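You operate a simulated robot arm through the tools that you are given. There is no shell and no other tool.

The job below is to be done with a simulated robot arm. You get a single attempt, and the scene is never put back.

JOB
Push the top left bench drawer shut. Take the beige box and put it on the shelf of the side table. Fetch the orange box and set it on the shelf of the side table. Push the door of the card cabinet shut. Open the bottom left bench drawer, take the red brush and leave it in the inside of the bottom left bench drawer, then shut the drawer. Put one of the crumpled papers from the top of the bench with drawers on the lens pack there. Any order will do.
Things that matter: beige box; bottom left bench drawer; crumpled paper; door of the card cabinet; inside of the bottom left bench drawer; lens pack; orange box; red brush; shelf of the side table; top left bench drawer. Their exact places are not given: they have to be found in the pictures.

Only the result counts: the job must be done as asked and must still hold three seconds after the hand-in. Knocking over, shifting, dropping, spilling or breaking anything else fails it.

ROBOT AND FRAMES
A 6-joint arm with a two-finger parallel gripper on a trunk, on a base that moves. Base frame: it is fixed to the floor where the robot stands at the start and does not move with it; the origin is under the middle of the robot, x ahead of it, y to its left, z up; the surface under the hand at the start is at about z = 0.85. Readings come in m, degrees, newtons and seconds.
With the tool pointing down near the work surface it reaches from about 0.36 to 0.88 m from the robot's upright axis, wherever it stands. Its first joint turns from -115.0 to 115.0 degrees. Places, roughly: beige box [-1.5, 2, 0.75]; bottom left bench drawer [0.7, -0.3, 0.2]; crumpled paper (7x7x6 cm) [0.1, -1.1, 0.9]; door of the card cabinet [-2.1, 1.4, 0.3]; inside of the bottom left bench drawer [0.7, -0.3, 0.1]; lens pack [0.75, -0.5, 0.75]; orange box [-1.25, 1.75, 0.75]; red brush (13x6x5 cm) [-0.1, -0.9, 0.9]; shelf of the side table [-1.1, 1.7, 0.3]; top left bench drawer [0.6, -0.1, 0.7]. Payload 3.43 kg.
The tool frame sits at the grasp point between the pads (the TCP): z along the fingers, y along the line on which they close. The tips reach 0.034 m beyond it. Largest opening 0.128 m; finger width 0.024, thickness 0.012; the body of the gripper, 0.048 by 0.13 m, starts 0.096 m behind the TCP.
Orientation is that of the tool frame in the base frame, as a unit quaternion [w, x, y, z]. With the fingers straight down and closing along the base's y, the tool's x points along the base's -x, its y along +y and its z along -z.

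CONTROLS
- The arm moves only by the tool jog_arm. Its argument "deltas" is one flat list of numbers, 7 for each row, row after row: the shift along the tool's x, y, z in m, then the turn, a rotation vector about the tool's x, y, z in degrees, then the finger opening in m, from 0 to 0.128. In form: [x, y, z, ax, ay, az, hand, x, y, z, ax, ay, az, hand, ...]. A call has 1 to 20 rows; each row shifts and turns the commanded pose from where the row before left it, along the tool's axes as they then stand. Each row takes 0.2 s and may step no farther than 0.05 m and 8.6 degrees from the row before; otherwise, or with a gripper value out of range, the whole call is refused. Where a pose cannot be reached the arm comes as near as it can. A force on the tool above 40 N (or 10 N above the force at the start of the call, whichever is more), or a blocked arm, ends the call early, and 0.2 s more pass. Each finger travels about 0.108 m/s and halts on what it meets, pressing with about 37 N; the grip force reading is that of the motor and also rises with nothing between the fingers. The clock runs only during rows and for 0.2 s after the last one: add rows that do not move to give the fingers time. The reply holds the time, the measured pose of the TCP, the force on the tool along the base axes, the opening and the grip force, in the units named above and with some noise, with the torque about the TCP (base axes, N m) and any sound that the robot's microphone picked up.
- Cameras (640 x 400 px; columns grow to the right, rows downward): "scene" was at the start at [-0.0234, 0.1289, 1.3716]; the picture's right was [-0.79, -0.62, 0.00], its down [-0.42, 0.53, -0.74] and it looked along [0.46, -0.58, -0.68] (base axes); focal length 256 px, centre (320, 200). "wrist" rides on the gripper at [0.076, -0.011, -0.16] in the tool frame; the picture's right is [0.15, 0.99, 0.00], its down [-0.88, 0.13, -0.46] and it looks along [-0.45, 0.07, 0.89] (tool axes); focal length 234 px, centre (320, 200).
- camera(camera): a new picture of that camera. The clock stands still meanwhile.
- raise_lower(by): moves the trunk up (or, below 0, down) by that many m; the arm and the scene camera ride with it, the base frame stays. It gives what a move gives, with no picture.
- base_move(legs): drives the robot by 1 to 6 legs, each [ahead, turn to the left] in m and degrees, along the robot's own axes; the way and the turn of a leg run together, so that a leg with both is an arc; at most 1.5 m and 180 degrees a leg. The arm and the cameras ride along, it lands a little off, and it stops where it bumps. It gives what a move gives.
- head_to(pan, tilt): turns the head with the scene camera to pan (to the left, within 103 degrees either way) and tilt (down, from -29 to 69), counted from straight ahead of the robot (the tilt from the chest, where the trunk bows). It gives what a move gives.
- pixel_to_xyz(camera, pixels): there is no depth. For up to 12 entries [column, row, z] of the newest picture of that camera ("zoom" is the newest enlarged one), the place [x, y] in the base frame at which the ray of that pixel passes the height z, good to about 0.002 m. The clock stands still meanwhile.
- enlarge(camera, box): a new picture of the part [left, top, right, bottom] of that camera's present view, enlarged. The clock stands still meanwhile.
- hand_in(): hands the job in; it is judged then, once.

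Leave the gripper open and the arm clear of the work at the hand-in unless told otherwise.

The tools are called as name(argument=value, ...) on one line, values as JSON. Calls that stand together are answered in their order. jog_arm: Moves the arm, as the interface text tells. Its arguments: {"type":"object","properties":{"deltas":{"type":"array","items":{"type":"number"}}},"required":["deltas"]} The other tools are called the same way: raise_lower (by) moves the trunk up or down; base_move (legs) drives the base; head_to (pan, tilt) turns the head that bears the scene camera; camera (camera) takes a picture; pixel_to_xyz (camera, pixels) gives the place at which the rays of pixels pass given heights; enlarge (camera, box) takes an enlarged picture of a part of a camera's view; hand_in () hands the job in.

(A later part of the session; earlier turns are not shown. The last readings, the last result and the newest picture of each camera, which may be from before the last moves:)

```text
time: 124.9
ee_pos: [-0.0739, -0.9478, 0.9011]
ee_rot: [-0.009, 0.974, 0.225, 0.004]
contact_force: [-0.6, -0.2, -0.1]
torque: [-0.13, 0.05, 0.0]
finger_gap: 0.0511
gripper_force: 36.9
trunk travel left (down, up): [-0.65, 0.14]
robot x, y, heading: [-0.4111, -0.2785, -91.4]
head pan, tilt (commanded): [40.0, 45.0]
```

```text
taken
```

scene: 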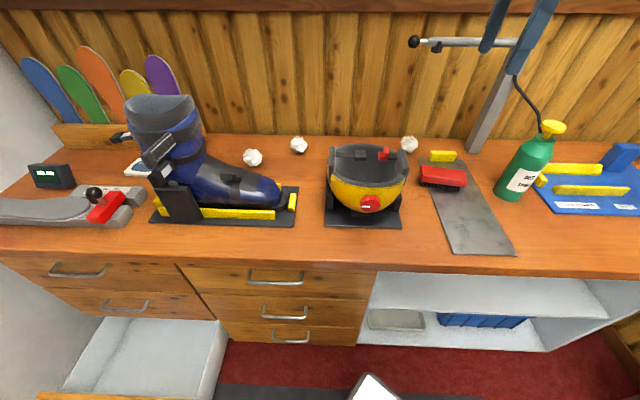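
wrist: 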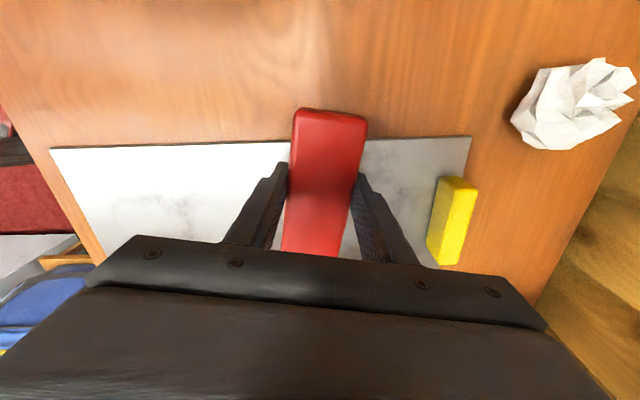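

The brush is held (gap 0.051). Lift straight up 0.30 m and check.

jog_arm(deltas=[0, 0, -0.02, 0, 0, 0, 0, 0, 0, -0.04, 0, 0, 0, 0, 0, 0, -0.04, 0, 0, 0, 0, 0, 0, -0.04, 0, 0, 0, 0, 0, 0, -0.04, 0, 0, 0, 0, 0, 0, -0.04, 0, 0, 0, 0, 0, 0, -0.04, 0, 0, 0, 0, 0, 0, -0.04, 0, 0, 0, 0])

camera(camera="scene")

```text
time: 126.7
ee_pos: [-0.0762, -0.9548, 1.2023]
ee_rot: [-0.009, 0.974, 0.225, 0.003]
contact_force: [0.4, 0.2, -1.6]
torque: [0.03, 0.0, -0.02]
finger_gap: 0.0514
gripper_force: 37.1
trunk travel left (down, up): [-0.65, 0.14]
robot x, y, heading: [-0.4113, -0.281, -91.4]
head pan, tilt (commanded): [40.0, 45.0]
```

```text
taken
```

scene: 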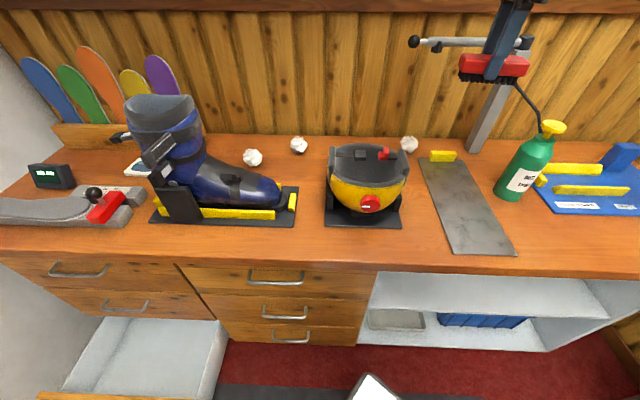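

Brush is held. I draw the hand back from the bench 0.25 m and undo the yaw.

jog_arm(deltas=[-0.0079, -0.0409, 0, 0, 0, 0, 0, -0.0079, -0.0409, 0, 0, 0, 0, 0, -0.0079, -0.0409, 0, 0, 0, 0, 0, -0.0079, -0.0409, 0, 0, 0, 0, 0, -0.0079, -0.0409, 0, 0, 0, 0, 0, -0.0079, -0.0409, 0, 0, 0, 0, 0, 0, 0, 0, 0, 0, -7.8, 0, 0, 0, 0, 0, 0, -7.8, 0, 0, 0, 0, 0, 0, -7.8, 0, 0, 0, 0, 0, 0, -7.8, 0, 0, 0, 0, 0, 0, -7.8, 0, 0, 0, 0, 0, 0, -7.8, 0, 0, 0, 0, 0, 0, -7.8, 0, 0, 0, 0, 0, 0, -7.8, 0])

base_move(legs=[[-0.6, 0], [0, 38.4]])

```text
time: 129.7
ee_pos: [-0.2263, -0.7552, 1.2055]
ee_rot: [-0.005, 0.715, 0.699, 0.009]
contact_force: [-0.9, 0.2, -0.6]
torque: [0.04, -0.01, -0.01]
finger_gap: 0.0511
gripper_force: 37.0
trunk travel left (down, up): [-0.65, 0.14]
robot x, y, heading: [-0.4097, -0.2782, -91.4]
head pan, tilt (commanded): [40.0, 45.0]
```

```text
time: 134.9
ee_pos: [0.0431, 0.0545, 1.2047]
ee_rot: [-0.008, 0.447, 0.895, 0.006]
contact_force: [0.2, -1.1, -1.1]
torque: [-0.01, 0.01, -0.02]
finger_gap: 0.0512
gripper_force: 36.7
trunk travel left (down, up): [-0.65, 0.14]
robot x, y, heading: [-0.4006, 0.3108, -53.2]
head pan, tilt (commanded): [40.0, 45.0]
```

Now forward 0.1 m, then move the hand over the open drawer (0.29 m left, 0.26 m toward the bench) while still high.

base_move(legs=[[0.1, 0]])

jog_arm(deltas=[-0.0323, 0.0366, 0, 0, 0, 0, 0, -0.0323, 0.0366, 0, 0, 0, 0, 0, -0.0323, 0.0366, 0, 0, 0, 0, 0, -0.0323, 0.0366, 0, 0, 0, 0, 0, -0.0323, 0.0366, 0, 0, 0, 0, 0, -0.0323, 0.0366, 0, 0, 0, 0, 0, -0.0323, 0.0366, 0, 0, 0, 0, 0, -0.0323, 0.0366, 0, 0, 0, 0, 0])

head_to(pan=15, tilt=50)

camera(camera="scene")

```text
time: 136.0
ee_pos: [0.1026, -0.0254, 1.2049]
ee_rot: [-0.008, 0.446, 0.895, 0.006]
contact_force: [0.7, 0.9, -0.7]
torque: [0.0, 0.04, 0.01]
finger_gap: 0.0511
gripper_force: 36.6
trunk travel left (down, up): [-0.65, 0.14]
robot x, y, heading: [-0.3366, 0.2307, -52.9]
head pan, tilt (commanded): [40.0, 45.0]
```

```text
time: 137.8
ee_pos: [0.4301, -0.0425, 1.1843]
ee_rot: [-0.008, 0.447, 0.895, 0.005]
contact_force: [1.0, -0.5, -2.0]
torque: [-0.01, 0.02, -0.02]
finger_gap: 0.0513
gripper_force: 36.9
out of reach, approached as far as the arm can: row 7, 8
trunk travel left (down, up): [-0.65, 0.14]
robot x, y, heading: [-0.3377, 0.2319, -53.1]
head pan, tilt (commanded): [40.0, 45.0]
```

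```text
time: 138.7
ee_pos: [0.4308, -0.0424, 1.1849]
ee_rot: [-0.008, 0.448, 0.894, 0.006]
contact_force: [-0.4, -0.3, -1.7]
torque: [0.02, -0.02, 0.0]
finger_gap: 0.0513
gripper_force: 36.8
trunk travel left (down, up): [-0.65, 0.14]
robot x, y, heading: [-0.3383, 0.2303, -52.8]
head pan, tilt (commanded): [15.0, 50.0]
```

```text
taken
```

scene: 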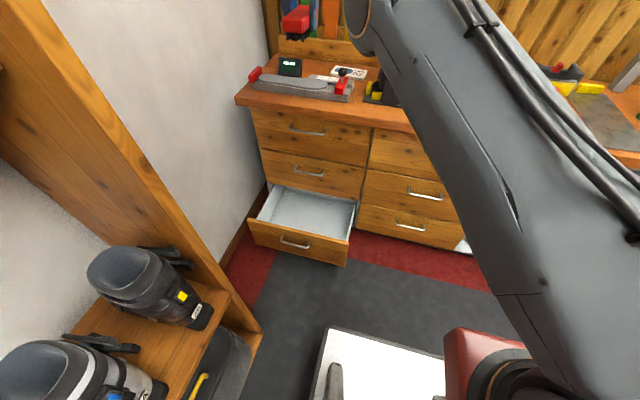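

The drawer interior shows at (310,212). I measure the drawer's rim with an enlarged picture.

enlarge(camera="scene", box=[220, 160, 400, 280])

pixel_to_xyz(camera="zoom", pixels=[[105, 210, 0.36], [448, 290, 0.36], [112, 205, 0.34], [475, 160, 0.34], [170, 100, 0.34], [160, 205, 0.15], [420, 265, 0.15], [440, 165, 0.15]])

```text
3.33 times, centred on (310, 220) of scene
```

zoom: 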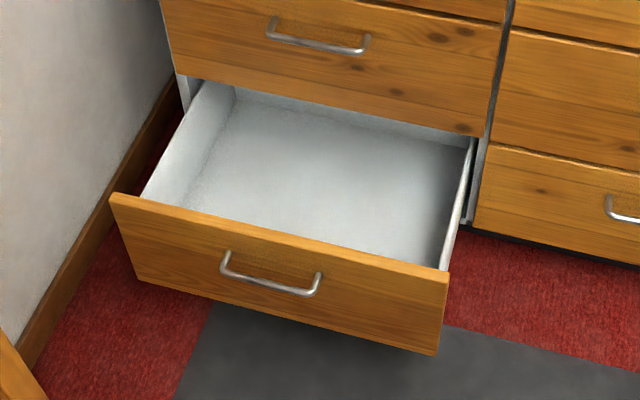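

```text
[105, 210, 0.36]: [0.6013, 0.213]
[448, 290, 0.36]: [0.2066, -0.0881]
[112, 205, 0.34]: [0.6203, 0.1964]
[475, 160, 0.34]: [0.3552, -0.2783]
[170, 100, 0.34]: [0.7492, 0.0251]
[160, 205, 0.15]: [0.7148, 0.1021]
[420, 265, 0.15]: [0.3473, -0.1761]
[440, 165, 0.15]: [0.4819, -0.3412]
```

Drawer opening: from 0.13 to 0.60 along the bench, N from -0.235 to -0.47, front's top at z≈0.35. Now lower the trunk 0.4 m (xy kept), then adjust the hand.

raise_lower(by=-0.4)

jog_arm(deltas=[-0.015, 0.01, 0, 0, 0, 0, 0, -0.015, 0.01, 0, 0, 0, 0, 0, -0.015, 0.015, 0, 0, 0, 0, 0, 0, 0, 0, 0, 0, 0, 0])

camera(camera="scene")

camera(camera="wrist")

```text
time: 142.6
ee_pos: [0.4324, -0.0408, 0.7858]
ee_rot: [-0.008, 0.447, 0.895, 0.006]
contact_force: [-0.6, -0.9, -1.1]
torque: [0.01, 0.03, 0.01]
finger_gap: 0.0512
gripper_force: 37.1
trunk travel left (down, up): [-0.25, 0.54]
robot x, y, heading: [-0.3391, 0.2294, -52.9]
head pan, tilt (commanded): [15.0, 50.0]
```

```text
time: 143.6
ee_pos: [0.4875, -0.0576, 0.7843]
ee_rot: [-0.008, 0.447, 0.895, 0.006]
contact_force: [0.8, 0.7, -1.8]
torque: [0.03, -0.03, 0.04]
finger_gap: 0.0511
gripper_force: 36.9
trunk travel left (down, up): [-0.25, 0.54]
robot x, y, heading: [-0.3371, 0.2302, -52.9]
head pan, tilt (commanded): [15.0, 50.0]
```

```text
taken
```

scene: 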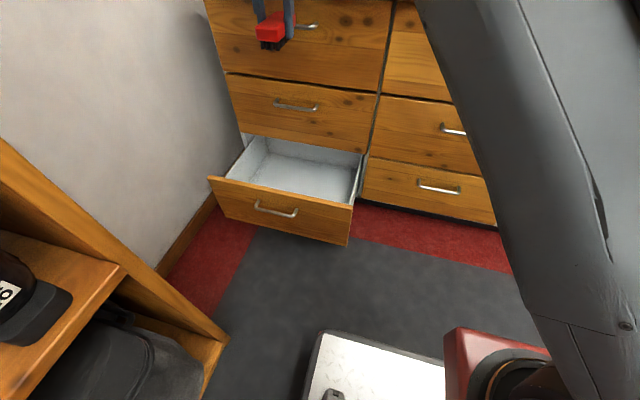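

```text
taken
```

wrist: 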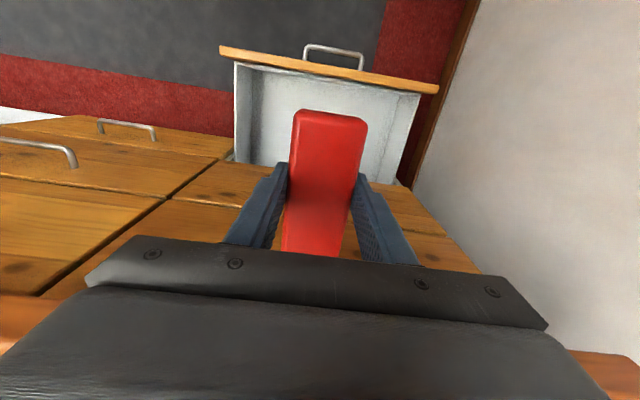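

The brush hangs over the drawer's line, clear of the handles. Lower the trunk 0.2 m more, then look.

raise_lower(by=-0.2)

jog_arm(deltas=[-0.004, 0.003, 0.04, 0, 0, 0, 0, -0.002, 0.002, 0.04, 0, 0, 0, 0, 0, 0, 0.04, 0, 0, 0, 0, 0, 0, 0.04, 0, 0, 0, 0])

camera(camera="scene")

camera(camera="wrist")

```text
time: 145.7
ee_pos: [0.4864, -0.0583, 0.5853]
ee_rot: [-0.008, 0.447, 0.894, 0.006]
contact_force: [-0.6, 0.5, -1.3]
torque: [0.05, 0.03, -0.01]
finger_gap: 0.0513
gripper_force: 37.1
trunk travel left (down, up): [-0.05, 0.74]
robot x, y, heading: [-0.3387, 0.2336, -52.9]
head pan, tilt (commanded): [15.0, 50.0]
```

```text
time: 146.7
ee_pos: [0.4916, -0.0566, 0.4252]
ee_rot: [-0.008, 0.447, 0.895, 0.007]
contact_force: [-0.1, -0.3, -2.0]
torque: [0.02, -0.01, -0.01]
finger_gap: 0.0512
gripper_force: 37.3
trunk travel left (down, up): [-0.05, 0.74]
robot x, y, heading: [-0.3373, 0.2343, -52.7]
head pan, tilt (commanded): [15.0, 50.0]
```

```text
taken
```

scene: 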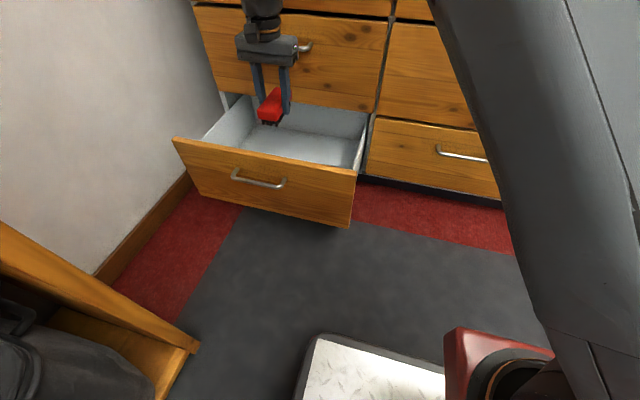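

```text
taken
```

wrist: 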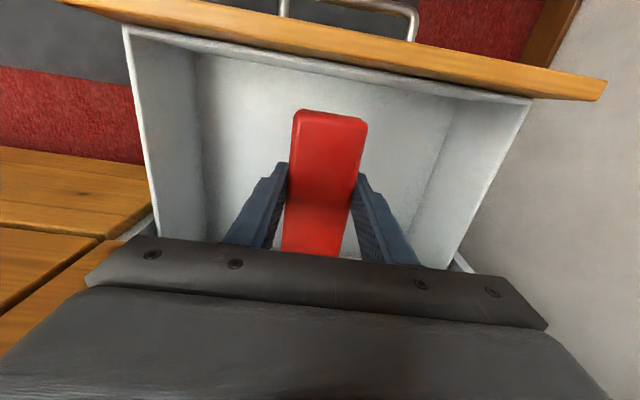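

Everything lined up. I move 0.012 m further in and descend 0.195 m into the drawer.

jog_arm(deltas=[-0.006, 0, 0.04, 0, 0, 0, 0, -0.006, 0, 0.04, 0, 0, 0, 0, 0, 0, 0.04, 0, 0, 0, 0, 0, 0, 0.04, 0, 0, 0, 0, 0, 0, 0.035, 0, 0, 0, 0])

camera(camera="scene")

camera(camera="wrist")

```text
time: 147.9
ee_pos: [0.498, -0.0624, 0.2304]
ee_rot: [-0.008, 0.447, 0.894, 0.007]
contact_force: [0.3, 0.1, -0.8]
torque: [0.01, 0.0, 0.0]
finger_gap: 0.051
gripper_force: 36.9
trunk travel left (down, up): [-0.05, 0.74]
robot x, y, heading: [-0.3303, 0.2331, -53.1]
head pan, tilt (commanded): [15.0, 50.0]
```

```text
taken
```

scene: 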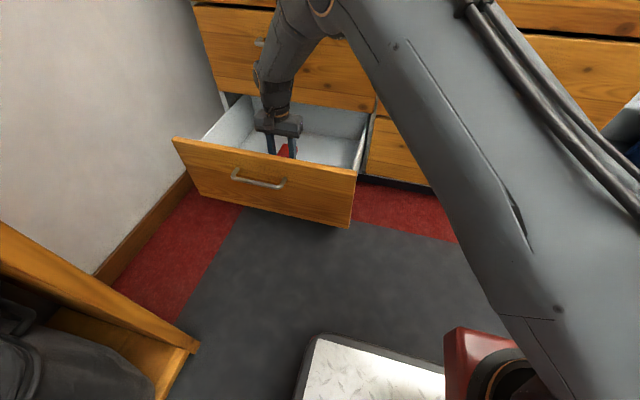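

```text
taken
```

wrist: 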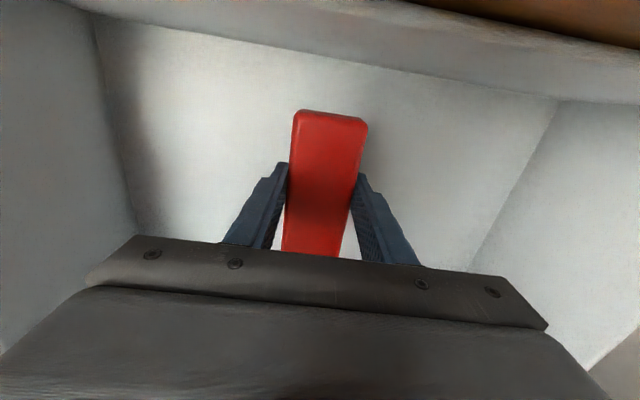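

The brush is inside, a few cm above the drawer floor. Lower 0.015 m more and open the fingers gently.

jog_arm(deltas=[0, 0, 0.0075, 0, 0, 0, 0, 0, 0, 0.0075, 0, 0, 0, 0, 0, 0, 0, 0, 0, 0, 0.03, 0, 0, 0, 0, 0, 0, 0.08, 0, 0, 0, 0, 0, 0, 0.08, 0, 0, 0, 0, 0, 0, 0.08])

camera(camera="wrist")

```text
time: 149.3
ee_pos: [0.4968, -0.0614, 0.2134]
ee_rot: [-0.008, 0.448, 0.894, 0.007]
contact_force: [0.8, -0.1, -0.3]
torque: [-0.02, 0.0, -0.01]
finger_gap: 0.08
gripper_force: 0.0
trunk travel left (down, up): [-0.05, 0.74]
robot x, y, heading: [-0.3389, 0.2299, -52.9]
head pan, tilt (commanded): [15.0, 50.0]
```

```text
taken
```

wrist: 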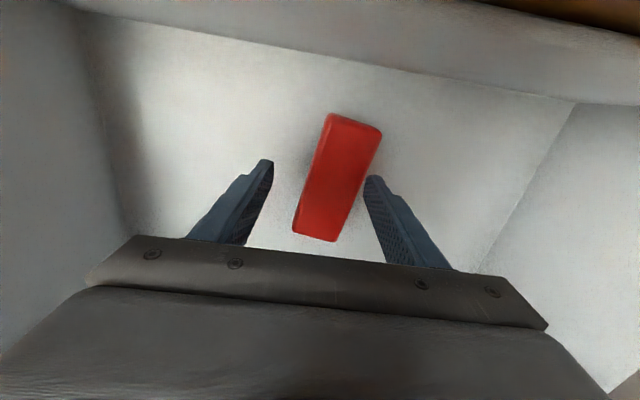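

The brush lies on the drawer floor. Lift the hand straight out (0.32 m).

jog_arm(deltas=[0, 0, -0.02, 0, 0, 0, 0.08, 0, 0, -0.04, 0, 0, 0, 0.08, 0, 0, -0.04, 0, 0, 0, 0.08, 0, 0, -0.04, 0, 0, 0, 0.08, 0, 0, -0.04, 0, 0, 0, 0.08, 0, 0, -0.04, 0, 0, 0, 0.08, 0, 0, -0.04, 0, 0, 0, 0.08, 0, 0, -0.04, 0, 0, 0, 0.08])

camera(camera="scene")

```text
time: 151.1
ee_pos: [0.4993, -0.067, 0.5153]
ee_rot: [-0.009, 0.447, 0.895, 0.006]
contact_force: [-0.1, 0.4, -1.0]
torque: [0.0, -0.01, 0.01]
finger_gap: 0.0799
gripper_force: 0.1
trunk travel left (down, up): [-0.05, 0.74]
robot x, y, heading: [-0.3403, 0.2323, -52.9]
head pan, tilt (commanded): [15.0, 50.0]
```

```text
taken
```

scene: 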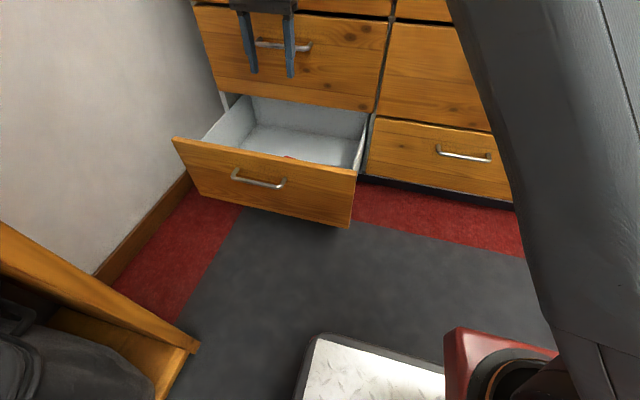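

The brush stays in the drawer. To shut it I back the robot 0.15 m, close the fingers and move the hand in front of the drawer, right of its handle.

base_move(legs=[[-0.15, 0]])

jog_arm(deltas=[0.025, -0.035, 0, 0, 0, 0, 0, 0.025, -0.035, 0, 0, 0, 0, 0, 0.025, -0.035, 0, 0, 0, 0, 0, 0.025, -0.035, 0, 0, 0, 0, 0, 0, 0, 0, 0, -7.5, 0, 0, 0, 0, 0, 0, -7.5, 0, 0, 0, 0, 0, 0, -7.5, 0, 0, 0, 0, 0, 0, -7.5, 0, 0, 0, 0, 0, 0, -7.5, 0, 0, 0, 0, 0, 0, -7.5, 0, 0])

camera(camera="scene")

```text
time: 152.5
ee_pos: [0.4093, 0.0511, 0.5148]
ee_rot: [-0.008, 0.448, 0.894, 0.006]
contact_force: [-0.4, 0.2, -0.5]
torque: [0.02, -0.03, -0.02]
finger_gap: 0.0798
gripper_force: 0.1
trunk travel left (down, up): [-0.05, 0.74]
robot x, y, heading: [-0.4273, 0.3529, -53.2]
head pan, tilt (commanded): [15.0, 50.0]
```

```text
time: 154.7
ee_pos: [0.2381, 0.0478, 0.5165]
ee_rot: [0.336, 0.415, 0.829, -0.165]
contact_force: [0.0, -0.2, -0.2]
torque: [0.01, 0.0, 0.04]
finger_gap: 0.0
gripper_force: 33.3
trunk travel left (down, up): [-0.05, 0.74]
robot x, y, heading: [-0.4267, 0.3519, -53.1]
head pan, tilt (commanded): [15.0, 50.0]
```

```text
taken
```

scene: 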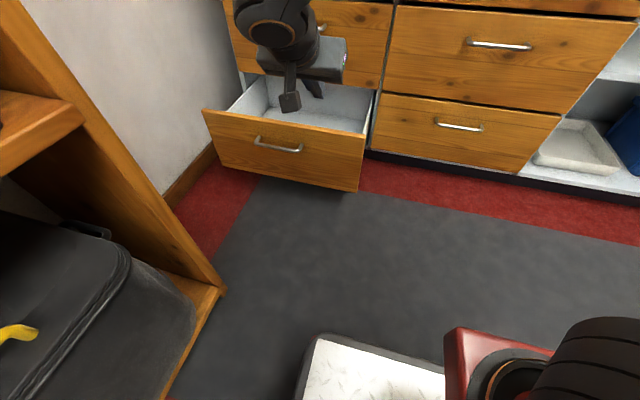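

Hand is in front of the drawer at U=0.22, tilted 45°. Lower 0.25 m to the front's mid height.

jog_arm(deltas=[0.0289, 0, 0.03, 0, 0, 0, 0, 0.0289, 0, 0.03, 0, 0, 0, 0, 0.0289, 0, 0.03, 0, 0, 0, 0, 0.0289, 0, 0.03, 0, 0, 0, 0, 0.0289, 0, 0.03, 0, 0, 0, 0, 0.0289, 0, 0.03, 0, 0, 0, 0])

camera(camera="wrist")

```text
time: 156.1
ee_pos: [0.237, 0.0491, 0.2673]
ee_rot: [0.335, 0.416, 0.829, -0.166]
contact_force: [0.2, 0.4, 0.9]
torque: [0.03, -0.01, -0.02]
finger_gap: 0.0
gripper_force: 32.7
trunk travel left (down, up): [-0.05, 0.74]
robot x, y, heading: [-0.4268, 0.3526, -53.1]
head pan, tilt (commanded): [15.0, 50.0]
```

```text
taken
```

wrist: 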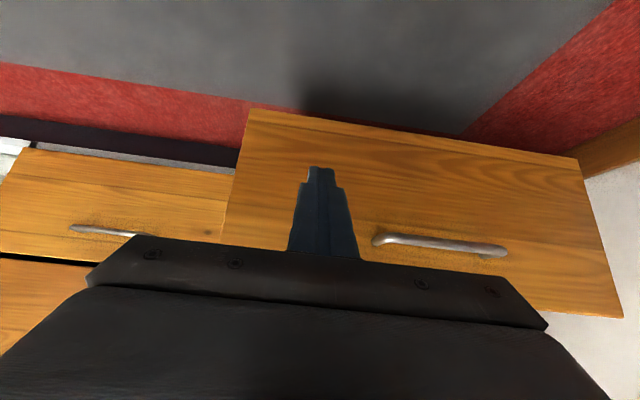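

Fingertips face the front, right of the handle. Push toward the bench: 12 rows of 0.025 m.

jog_arm(deltas=[-0.018, 0, 0.01735, 0, 0, 0, 0, -0.018, 0, 0.01735, 0, 0, 0, 0, -0.018, 0, 0.01735, 0, 0, 0, 0, -0.018, 0, 0.01735, 0, 0, 0, 0, -0.018, 0, 0.01735, 0, 0, 0, 0, -0.018, 0, 0.01735, 0, 0, 0, 0, -0.018, 0, 0.01735, 0, 0, 0, 0, -0.018, 0, 0.01735, 0, 0, 0, 0, -0.018, 0, 0.01735, 0, 0, 0, 0, -0.018, 0, 0.01735, 0, 0, 0, 0, -0.018, 0, 0.01735, 0, 0, 0, 0, -0.018, 0, 0.01735, 0, 0, 0, 0])

camera(camera="wrist")

```text
time: 158.7
ee_pos: [0.4192, -0.1914, 0.2664]
ee_rot: [0.334, 0.415, 0.83, -0.165]
contact_force: [-0.4, -0.1, 0.6]
torque: [-0.01, 0.02, 0.0]
finger_gap: 0.0
gripper_force: 33.2
trunk travel left (down, up): [-0.05, 0.74]
robot x, y, heading: [-0.4313, 0.3549, -53.1]
head pan, tilt (commanded): [15.0, 50.0]
```

```text
taken
```

wrist: 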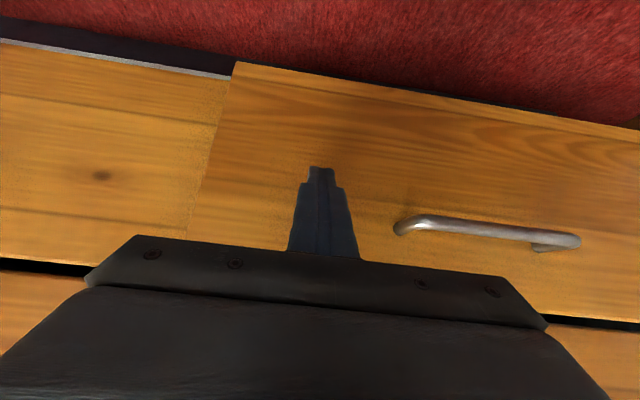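

Nearly shut. Continue with 0.01 m steps to the stop.

jog_arm(deltas=[-0.0072, 0, 0.0069, 0, 0, 0, 0, -0.0072, 0, 0.0069, 0, 0, 0, 0, -0.0072, 0, 0.0069, 0, 0, 0, 0, -0.0072, 0, 0.0069, 0, 0, 0, 0, -0.0072, 0, 0.0069, 0, 0, 0, 0, -0.0072, 0, 0.0069, 0, 0, 0, 0])

camera(camera="wrist")

camera(camera="scene")

```text
time: 159.8
ee_pos: [0.442, -0.2223, 0.2632]
ee_rot: [0.332, 0.417, 0.83, -0.166]
contact_force: [-4.4, 4.8, 3.1]
torque: [0.01, 0.03, -0.05]
finger_gap: 0.0
gripper_force: 32.5
trunk travel left (down, up): [-0.05, 0.74]
robot x, y, heading: [-0.4294, 0.3563, -53.0]
head pan, tilt (commanded): [15.0, 50.0]
stopped in row 5: the force on the tool passed its limit at 73 N (the readings are from after the stop); the commanded pose is now the measured one
```

```text
taken
```

wrist: 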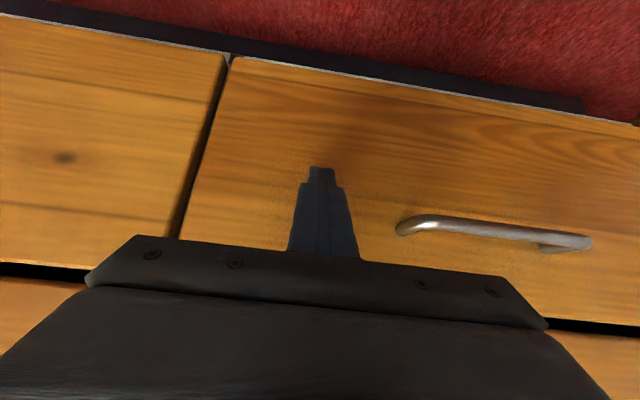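

```text
taken
```

scene: 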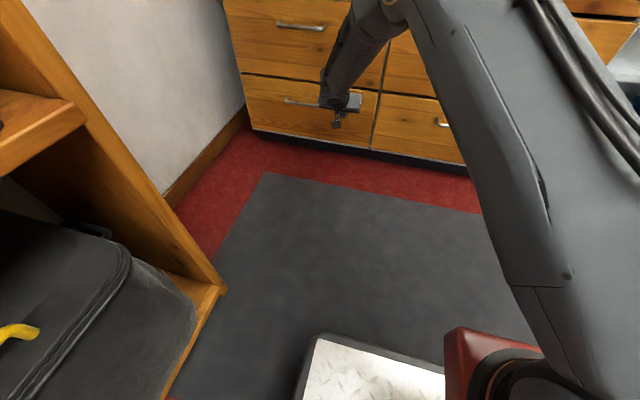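

The bottom-left drawer is shut (same plane as the others). Retract 0.15 m, then raise the trunk to the start height.

jog_arm(deltas=[0.018, 0, -0.01735, 0, 0, 0, 0, 0.027, 0, -0.026, 0, 0, 0, 0, 0.027, 0, -0.026, 0, 0, 0, 0, 0.027, 0, -0.026, 0, 0, 0, 0, 0.027, 0, -0.026, 0, 0, 0, 0])

raise_lower(by=0.4)

raise_lower(by=0.2)

jog_arm(deltas=[0, 0, 0, 0, 7.5, 0, 0.1, 0, 0, 0, 0, 7.5, 0, 0.1, 0, 0, 0, 0, 7.5, 0, 0.1, 0, 0, 0, 0, 7.5, 0, 0.1, 0, 0, 0, 0, 7.5, 0, 0.1, 0, 0, 0, 0, 8.0, 0, 0.1])

```text
time: 161.0
ee_pos: [0.3369, -0.0825, 0.2648]
ee_rot: [0.332, 0.417, 0.83, -0.167]
contact_force: [-0.3, -0.7, 0.0]
torque: [0.02, 0.0, 0.05]
finger_gap: 0.0
gripper_force: 33.5
trunk travel left (down, up): [-0.05, 0.74]
robot x, y, heading: [-0.4269, 0.3531, -52.8]
head pan, tilt (commanded): [15.0, 50.0]
```

```text
time: 164.8
ee_pos: [0.3361, -0.0824, 0.6644]
ee_rot: [0.333, 0.416, 0.83, -0.166]
contact_force: [0.0, 0.9, -0.1]
torque: [-0.03, -0.02, -0.04]
finger_gap: 0.0001
gripper_force: 33.4
trunk travel left (down, up): [-0.45, 0.34]
robot x, y, heading: [-0.4273, 0.3574, -52.9]
head pan, tilt (commanded): [15.0, 50.0]
```

```text
time: 167.0
ee_pos: [0.3376, -0.0832, 0.8627]
ee_rot: [0.332, 0.417, 0.83, -0.165]
contact_force: [0.0, 0.4, 0.0]
torque: [-0.02, -0.02, -0.04]
finger_gap: 0.0
gripper_force: 32.5
trunk travel left (down, up): [-0.65, 0.14]
robot x, y, heading: [-0.4277, 0.3495, -52.9]
head pan, tilt (commanded): [15.0, 50.0]
```

```text
time: 168.4
ee_pos: [0.3239, -0.075, 0.8651]
ee_rot: [-0.014, 0.448, 0.894, 0.008]
contact_force: [1.5, 0.3, -0.6]
torque: [-0.01, 0.01, -0.01]
finger_gap: 0.0998
gripper_force: 0.1
out of reach, approached as far as the arm can: row 6
trunk travel left (down, up): [-0.65, 0.14]
robot x, y, heading: [-0.4238, 0.3572, -52.8]
head pan, tilt (commanded): [15.0, 50.0]
```

Both drawers done. Now the paper: first retract and raise the hand (to z≈1.22, near the robot), straightening the small tilt, before driving forward.

jog_arm(deltas=[0, 0, 0, 0, -1.85, 0, 0.1, 0.036, -0.026, -0.02, 0, 0, 0, 0.1, 0.036, -0.026, -0.02, 0, 0, 0, 0.1, 0.036, -0.026, -0.02, 0, 0, 0, 0.1, 0.036, -0.026, -0.02, 0, 0, 0, 0.1, 0.036, -0.026, -0.02, 0, 0, 0, 0.1, 0.036, -0.026, -0.02, 0, 0, 0, 0.1, 0.036, -0.026, -0.02, 0, 0, 0, 0.1, 0.036, -0.026, -0.02, 0, 0, 0, 0.1, 0.036, -0.026, -0.02, 0, 0, 0, 0.1, 0, 0, -0.045, 0, 0, 0, 0.1, 0, 0, -0.045, 0, 0, 0, 0.1, 0, 0, -0.045, 0, 0, 0, 0.1, 0, 0, -0.045, 0, 0, 0, 0.1])

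```text
time: 171.4
ee_pos: [-0.0563, 0.0426, 1.2256]
ee_rot: [0.0, 0.448, 0.894, 0.002]
contact_force: [1.2, 0.4, 0.3]
torque: [0.06, 0.01, 0.01]
finger_gap: 0.1
gripper_force: 0.1
trunk travel left (down, up): [-0.65, 0.14]
robot x, y, heading: [-0.427, 0.3536, -52.9]
head pan, tilt (commanded): [15.0, 50.0]
```

Hand retracted. I raise the trunk 0.1 m for extra clearance over the boot and drive forward 0.6 m.

raise_lower(by=0.1)

base_move(legs=[[0.3, 0], [0.29, 0]])

head_to(pan=10, tilt=45)

camera(camera="scene")

camera(camera="wrist")

```text
time: 172.7
ee_pos: [-0.0577, 0.0432, 1.3251]
ee_rot: [0.0, 0.448, 0.894, 0.001]
contact_force: [0.4, -0.1, 1.0]
torque: [-0.01, -0.02, 0.01]
finger_gap: 0.0999
gripper_force: 0.1
trunk travel left (down, up): [-0.75, 0.04]
robot x, y, heading: [-0.4281, 0.3538, -52.9]
head pan, tilt (commanded): [15.0, 50.0]
```

```text
time: 176.4
ee_pos: [0.2996, -0.4272, 1.3241]
ee_rot: [0.0, 0.446, 0.895, 0.002]
contact_force: [-0.4, 0.4, -0.2]
torque: [0.0, 0.03, 0.0]
finger_gap: 0.1
gripper_force: 0.0
trunk travel left (down, up): [-0.75, 0.04]
robot x, y, heading: [-0.0713, -0.1184, -52.8]
head pan, tilt (commanded): [15.0, 50.0]
```

```text
time: 177.1
ee_pos: [0.3009, -0.4268, 1.3253]
ee_rot: [0.0, 0.447, 0.895, 0.001]
contact_force: [-0.1, 0.0, -0.4]
torque: [-0.01, 0.02, -0.01]
finger_gap: 0.0999
gripper_force: 0.1
trunk travel left (down, up): [-0.75, 0.04]
robot x, y, heading: [-0.0729, -0.1181, -52.9]
head pan, tilt (commanded): [10.0, 45.0]
```

```text
taken
```

scene: 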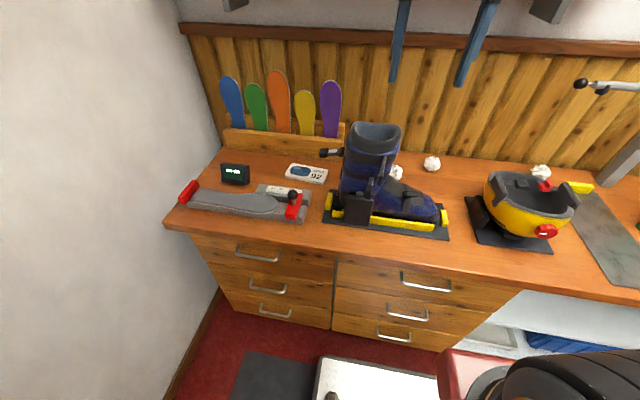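

```text
taken
```

wrist: 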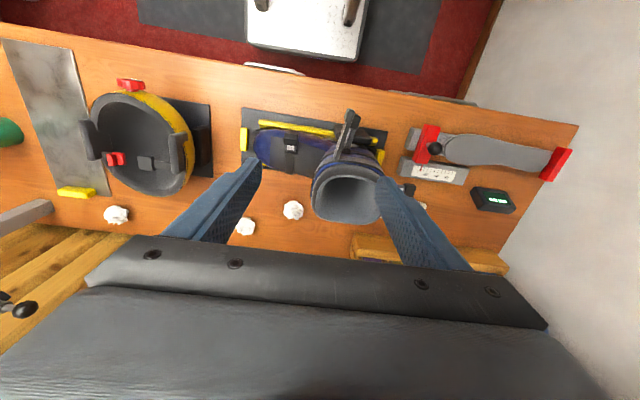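

I see all three papers and the lens pack at (306,173). I'll take paper B at (432,163), free of the boot. Measure precisely.

enlarge(camera="scene", box=[270, 120, 470, 245])

pixel_to_xyz(camera="zoom", pixels=[[45, 172, 0.865], [80, 135, 0.865], [188, 155, 0.865], [163, 202, 0.865], [490, 138, 0.87], [518, 160, 0.85], [545, 138, 0.87], [518, 115, 0.9], [405, 160, 0.87], [335, 15, 1.12], [165, 105, 0.87], [560, 310, 0.85]])

pixel_to_xyz(camera="wrist", pixels=[[245, 227, 0.88], [293, 210, 0.88], [255, 228, 0.87], [235, 226, 0.87], [345, 200, 1.12], [315, 190, 1.12], [375, 200, 1.12], [408, 190, 0.88]])

```text
3.20 times, centred on (370, 182) of scene
```

zoom: 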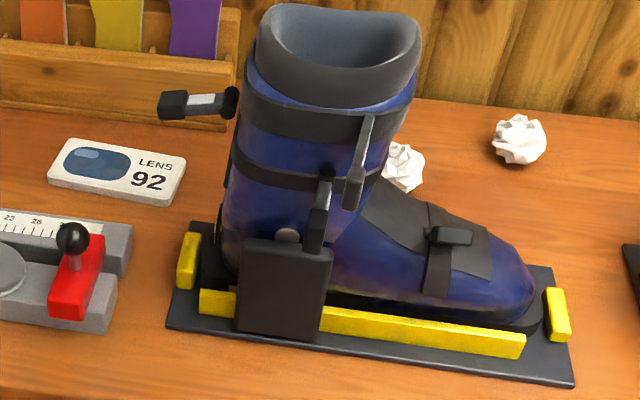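

```text
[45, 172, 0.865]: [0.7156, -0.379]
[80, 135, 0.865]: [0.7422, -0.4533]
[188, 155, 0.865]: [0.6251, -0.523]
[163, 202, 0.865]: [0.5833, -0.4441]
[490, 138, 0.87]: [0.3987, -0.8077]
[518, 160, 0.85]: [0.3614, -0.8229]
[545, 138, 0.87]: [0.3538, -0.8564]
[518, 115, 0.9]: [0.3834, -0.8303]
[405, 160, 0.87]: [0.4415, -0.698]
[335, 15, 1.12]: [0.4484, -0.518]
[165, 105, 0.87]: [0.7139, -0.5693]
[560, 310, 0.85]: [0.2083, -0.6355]
```

```text
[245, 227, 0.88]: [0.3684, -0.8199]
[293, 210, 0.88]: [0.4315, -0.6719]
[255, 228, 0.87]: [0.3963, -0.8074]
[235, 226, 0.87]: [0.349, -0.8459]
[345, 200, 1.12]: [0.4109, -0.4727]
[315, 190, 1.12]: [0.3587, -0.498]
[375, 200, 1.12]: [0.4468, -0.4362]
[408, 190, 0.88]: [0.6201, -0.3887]
```

Paper B: centre ≈(0.373,-0.828), ~6 cm wide. Lens pack centre ≈(0.667,-0.450). I check the height of the black lever sticking out from the boot toward the pack (zoom (165,105), wrist (410,190)).

pixel_to_xyz(camera="zoom", pixels=[[160, 105, 0.95], [160, 105, 1.0], [160, 105, 1.05], [230, 100, 1.0], [230, 100, 1.05]])

enlarge(camera="wrist", box=[260, 100, 460, 260])

pixel_to_xyz(camera="wrist", pixels=[[413, 190, 0.95], [413, 190, 1.0], [413, 190, 1.05], [380, 195, 1.0]])

```text
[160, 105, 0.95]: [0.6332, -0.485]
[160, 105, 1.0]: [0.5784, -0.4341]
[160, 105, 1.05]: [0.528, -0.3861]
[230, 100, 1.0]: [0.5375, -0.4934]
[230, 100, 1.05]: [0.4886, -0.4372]
```

```text
2.50 times, centred on (360, 180) of wrist
```

zoom: 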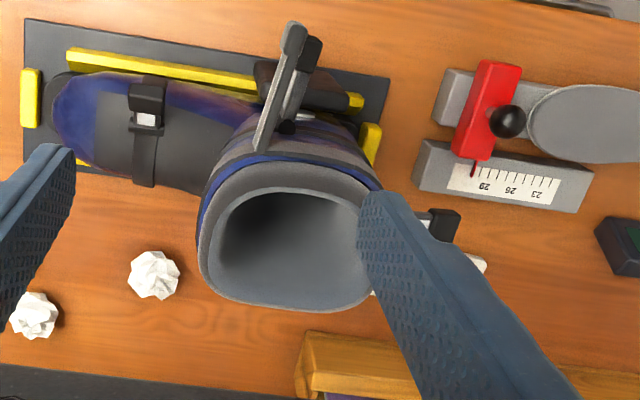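

```text
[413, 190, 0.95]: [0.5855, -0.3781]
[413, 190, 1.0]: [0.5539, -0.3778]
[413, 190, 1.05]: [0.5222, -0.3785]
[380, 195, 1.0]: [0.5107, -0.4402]
```

The lever tip is at about z=1.05, N=-0.62, so it doesn't overhang the pack. There is also a wall shelf above the bench; I look up to find its height and depth before reaching under it.

head_to(pan=5, tilt=5)

camera(camera="scene")

```text
time: 178.1
ee_pos: [0.2989, -0.4271, 1.3251]
ee_rot: [-0.001, 0.447, 0.895, 0.0]
contact_force: [0.4, -0.3, 0.1]
torque: [0.0, 0.01, 0.0]
finger_gap: 0.0998
gripper_force: 0.0
trunk travel left (down, up): [-0.75, 0.04]
robot x, y, heading: [-0.0738, -0.1213, -53.0]
head pan, tilt (commanded): [5.0, 5.0]
```

```text
taken
```

scene: 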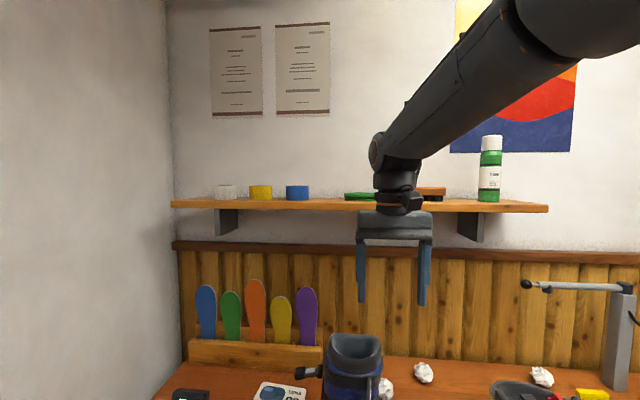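

pixel_to_xyz(camera="scene", pixels=[[172, 205, 1.4], [172, 205, 1.35], [172, 205, 1.37], [548, 212, 1.4], [548, 212, 1.35], [548, 212, 1.37], [175, 245, 1.2], [175, 245, 1.25], [320, 250, 1.2], [500, 252, 1.2]])

```text
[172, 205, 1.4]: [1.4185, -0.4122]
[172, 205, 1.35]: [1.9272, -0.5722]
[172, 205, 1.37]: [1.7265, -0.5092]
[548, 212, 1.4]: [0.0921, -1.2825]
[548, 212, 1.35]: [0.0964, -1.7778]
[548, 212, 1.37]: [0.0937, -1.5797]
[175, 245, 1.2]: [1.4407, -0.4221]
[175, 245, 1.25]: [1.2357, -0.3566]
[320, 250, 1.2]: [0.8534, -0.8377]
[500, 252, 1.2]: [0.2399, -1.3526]
```

Shelf front edge: N≈-0.86, z≈1.43; the wrist stays well below it when I'm down at the bench. I move the hand to above the toe side (U=-0.2, N=-0.70), then lower the trunk 0.1 m.

jog_arm(deltas=[-0.03, -0.03, 0, 0, 0, 0, 0.1, -0.03, -0.03, 0, 0, 0, 0, 0.1, -0.03, -0.03, 0, 0, 0, 0, 0.1, -0.03, -0.03, 0, 0, 0, 0, 0.1, -0.03, -0.03, 0, 0, 0, 0, 0.1, -0.03, -0.03, 0, 0, 0, 0, 0.1])

raise_lower(by=-0.1)

head_to(pan=0, tilt=35)

camera(camera="scene")

camera(camera="wrist")

```text
time: 179.5
ee_pos: [0.2642, -0.6794, 1.325]
ee_rot: [0.0, 0.446, 0.895, 0.001]
contact_force: [0.0, 0.4, 0.2]
torque: [-0.06, -0.02, 0.01]
finger_gap: 0.0999
gripper_force: 0.0
trunk travel left (down, up): [-0.75, 0.04]
robot x, y, heading: [-0.0674, -0.1184, -52.8]
head pan, tilt (commanded): [5.0, 5.0]
```

```text
time: 180.9
ee_pos: [0.2636, -0.6793, 1.2247]
ee_rot: [0.0, 0.447, 0.895, 0.001]
contact_force: [-0.1, -0.6, 0.2]
torque: [0.03, 0.0, -0.04]
finger_gap: 0.1001
gripper_force: 0.0
trunk travel left (down, up): [-0.65, 0.14]
robot x, y, heading: [-0.0686, -0.1179, -52.9]
head pan, tilt (commanded): [5.0, 5.0]
```

```text
time: 181.8
ee_pos: [0.2634, -0.6798, 1.2247]
ee_rot: [-0.001, 0.447, 0.895, 0.001]
contact_force: [-0.3, -0.2, 0.0]
torque: [0.02, 0.0, 0.02]
finger_gap: 0.1001
gripper_force: 0.2
trunk travel left (down, up): [-0.65, 0.14]
robot x, y, heading: [-0.0716, -0.1182, -52.6]
head pan, tilt (commanded): [0.0, 35.0]
```

```text
taken
```

scene: 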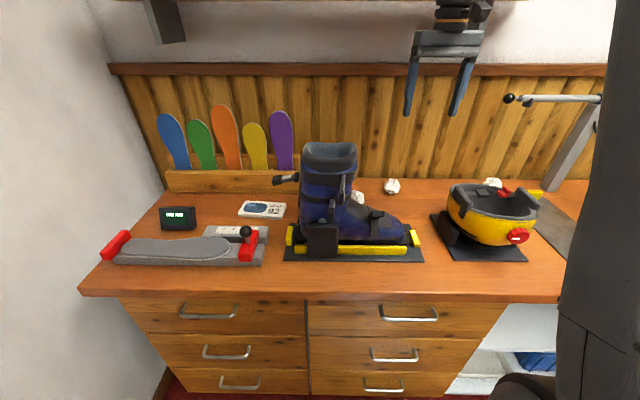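

```text
taken
```

wrist: 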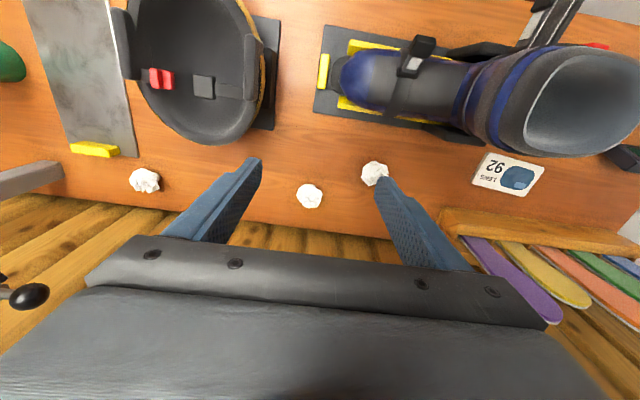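

Wrist view: paper B at (309,196), lens pack at (508,175). I measure them from here.

pixel_to_xyz(camera="wrist", pixels=[[309, 196, 0.88], [297, 196, 0.87], [322, 196, 0.87], [309, 186, 0.87], [308, 208, 0.87], [472, 181, 0.865], [484, 153, 0.865], [545, 166, 0.865], [531, 197, 0.865], [375, 173, 0.88]])

enlarge(camera="wrist", box=[270, 140, 400, 230])

```text
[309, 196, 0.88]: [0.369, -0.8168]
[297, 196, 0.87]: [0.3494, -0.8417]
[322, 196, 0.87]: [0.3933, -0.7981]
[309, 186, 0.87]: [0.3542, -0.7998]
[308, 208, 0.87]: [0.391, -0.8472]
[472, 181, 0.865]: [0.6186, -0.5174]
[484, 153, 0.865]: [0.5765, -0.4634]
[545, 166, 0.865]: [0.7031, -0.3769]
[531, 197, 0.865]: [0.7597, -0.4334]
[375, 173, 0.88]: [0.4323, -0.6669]
```

```text
4.44 times, centred on (335, 185) of wrist
```

zoom: 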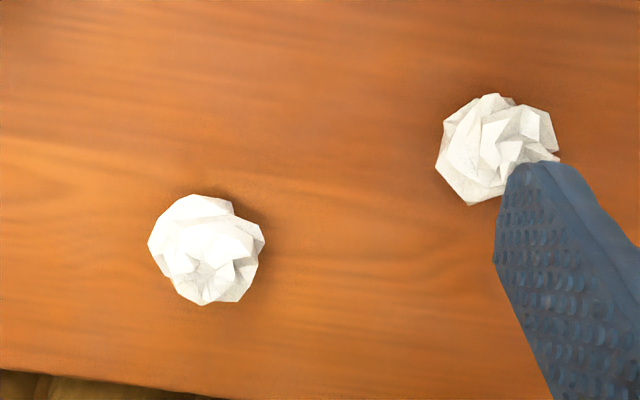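

Paper B centre ≈(0.371,-0.822), straight toward the bench from the hand. Descend diagonally to above it (z≈0.985), fingers open at 0.1.

jog_arm(deltas=[-0.03, 0, 0.04, 0, 0, 0, 0.1, -0.03, 0, 0.04, 0, 0, 0, 0.1, -0.03, 0, 0.04, 0, 0, 0, 0.1, -0.03, 0, 0.04, 0, 0, 0, 0.1, -0.029, 0, 0.04, 0, 0, 0, 0.1, -0.029, 0, 0.04, 0, 0, 0, 0.1])

camera(camera="wrist")

camera(camera="scene")

```text
time: 183.2
ee_pos: [0.3707, -0.8197, 0.9846]
ee_rot: [0.0, 0.446, 0.895, 0.001]
contact_force: [0.0, 0.5, 0.7]
torque: [-0.03, 0.0, 0.0]
finger_gap: 0.0999
gripper_force: 0.1
trunk travel left (down, up): [-0.65, 0.14]
robot x, y, heading: [-0.0712, -0.1222, -53.1]
head pan, tilt (commanded): [0.0, 35.0]
```

```text
taken
```

wrist: 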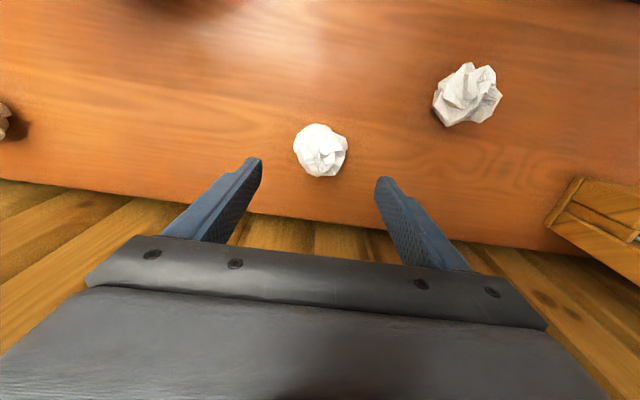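

```text
taken
```

scene: 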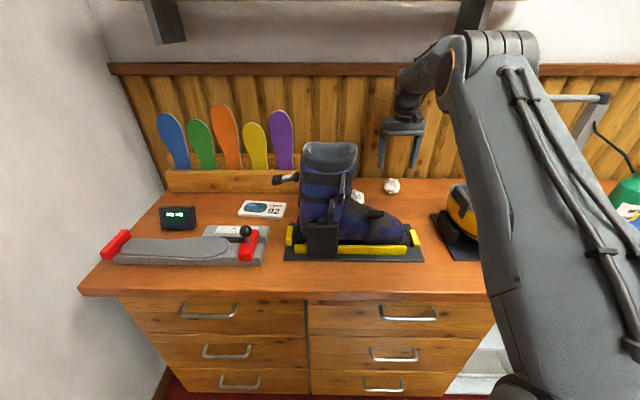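

The paper is exactly at the aim point (321,150). Descend 0.093 m and close.

jog_arm(deltas=[0, 0, 0.035, 0, 0, 0, 0.1, 0, 0, 0.035, 0, 0, 0, 0.1, 0, 0, 0.023, 0, 0, 0, 0.1, 0, 0, 0, 0, 0, 0, 0.06, 0, 0, 0, 0, 0, 0, 0.03, 0, 0, 0, 0, 0, 0, 0.0, 0, 0, 0, 0, 0, 0, 0.0, 0, 0, 0, 0, 0, 0, 0.0])

camera(camera="wrist")

```text
time: 185.0
ee_pos: [0.3704, -0.8202, 0.8921]
ee_rot: [-0.001, 0.447, 0.895, 0.0]
contact_force: [-0.1, -0.4, 1.0]
torque: [0.0, 0.03, 0.01]
finger_gap: 0.0579
gripper_force: 37.1
trunk travel left (down, up): [-0.65, 0.14]
robot x, y, heading: [-0.0694, -0.1195, -52.6]
head pan, tilt (commanded): [0.0, 35.0]
```

```text
taken
```

wrist: 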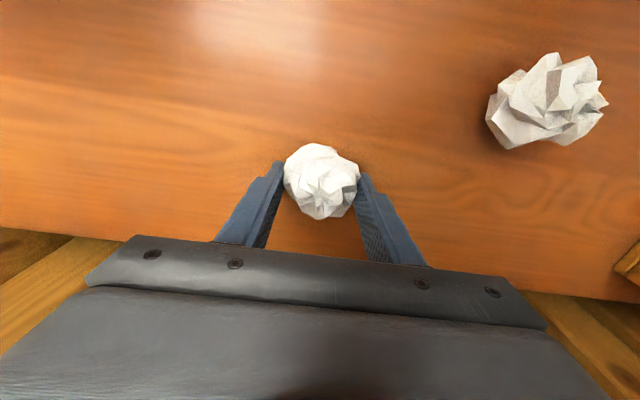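

The paper is held (gap 0.058). Lift straight, then diagonally away from the shelf to N≈-0.70, z≈1.27.

jog_arm(deltas=[0, 0, -0.02, 0, 0, 0, 0, 0, 0, -0.04, 0, 0, 0, 0, 0, 0, -0.04, 0, 0, 0, 0, 0, 0, -0.04, 0, 0, 0, 0, 0.03, 0, -0.04, 0, 0, 0, 0, 0.03, 0, -0.04, 0, 0, 0, 0, 0.03, 0, -0.04, 0, 0, 0, 0, 0.03, 0, -0.04, 0, 0, 0, 0, 0.03, 0, -0.04, 0, 0, 0, 0, 0.03, 0, -0.04, 0, 0, 0, 0])

camera(camera="scene")

```text
time: 187.2
ee_pos: [0.2617, -0.6771, 1.2713]
ee_rot: [-0.002, 0.447, 0.895, 0.002]
contact_force: [0.5, -0.5, 0.4]
torque: [0.08, 0.04, 0.0]
finger_gap: 0.0579
gripper_force: 37.0
trunk travel left (down, up): [-0.65, 0.14]
robot x, y, heading: [-0.0719, -0.1213, -52.7]
head pan, tilt (commanded): [0.0, 35.0]
```

```text
taken
```

scene: 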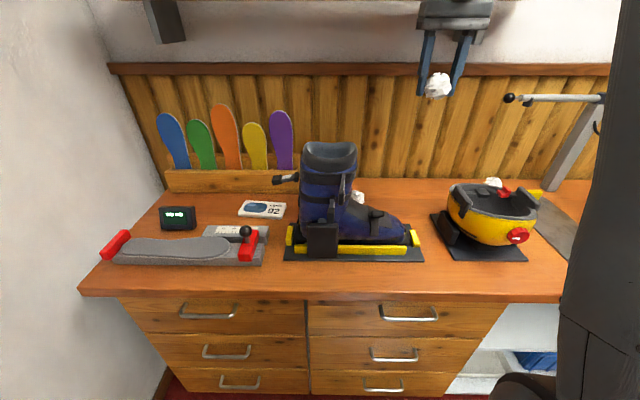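

Held well. Move 0.469 m left (over the boot, which tops at ≈1.12) to the lens pack's place, then start down.

jog_arm(deltas=[0, 0.0469, 0, 0, 0, 0, 0, 0, 0.0469, 0, 0, 0, 0, 0, 0, 0.0469, 0, 0, 0, 0, 0, 0, 0.0469, 0, 0, 0, 0, 0, 0, 0.0469, 0, 0, 0, 0, 0, 0, 0.0469, 0, 0, 0, 0, 0, 0, 0.0469, 0, 0, 0, 0, 0, 0, 0.0469, 0, 0, 0, 0, 0, 0, 0.0469, 0, 0, 0, 0, 0, 0, 0.0469, 0, 0, 0, 0, 0, -0.02, 0, 0.04, 0, 0, 0, 0, -0.02, 0, 0.04, 0, 0, 0, 0, -0.02, 0, 0.04, 0, 0, 0, 0])

camera(camera="wrist")

camera(camera="scene")

```text
time: 190.0
ee_pos: [0.6738, -0.4424, 1.1516]
ee_rot: [0.0, 0.447, 0.894, 0.001]
contact_force: [-0.7, -0.5, 0.2]
torque: [-0.05, -0.03, 0.0]
finger_gap: 0.0577
gripper_force: 37.0
trunk travel left (down, up): [-0.65, 0.14]
robot x, y, heading: [-0.0724, -0.1199, -52.8]
head pan, tilt (commanded): [0.0, 35.0]
```

```text
taken
```

wrist: 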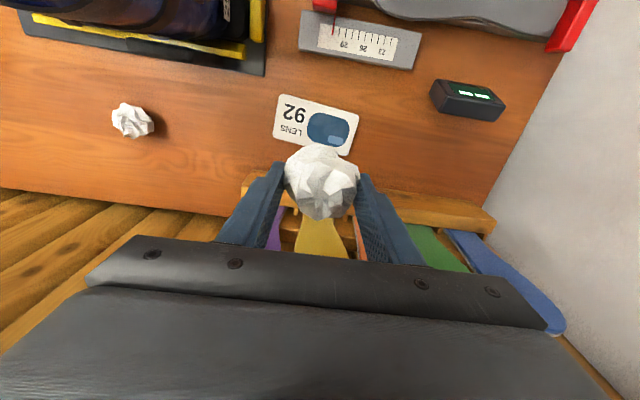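

```text
taken
```

scene: 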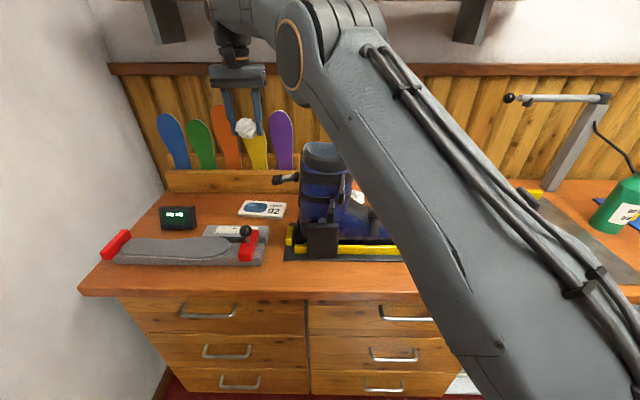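

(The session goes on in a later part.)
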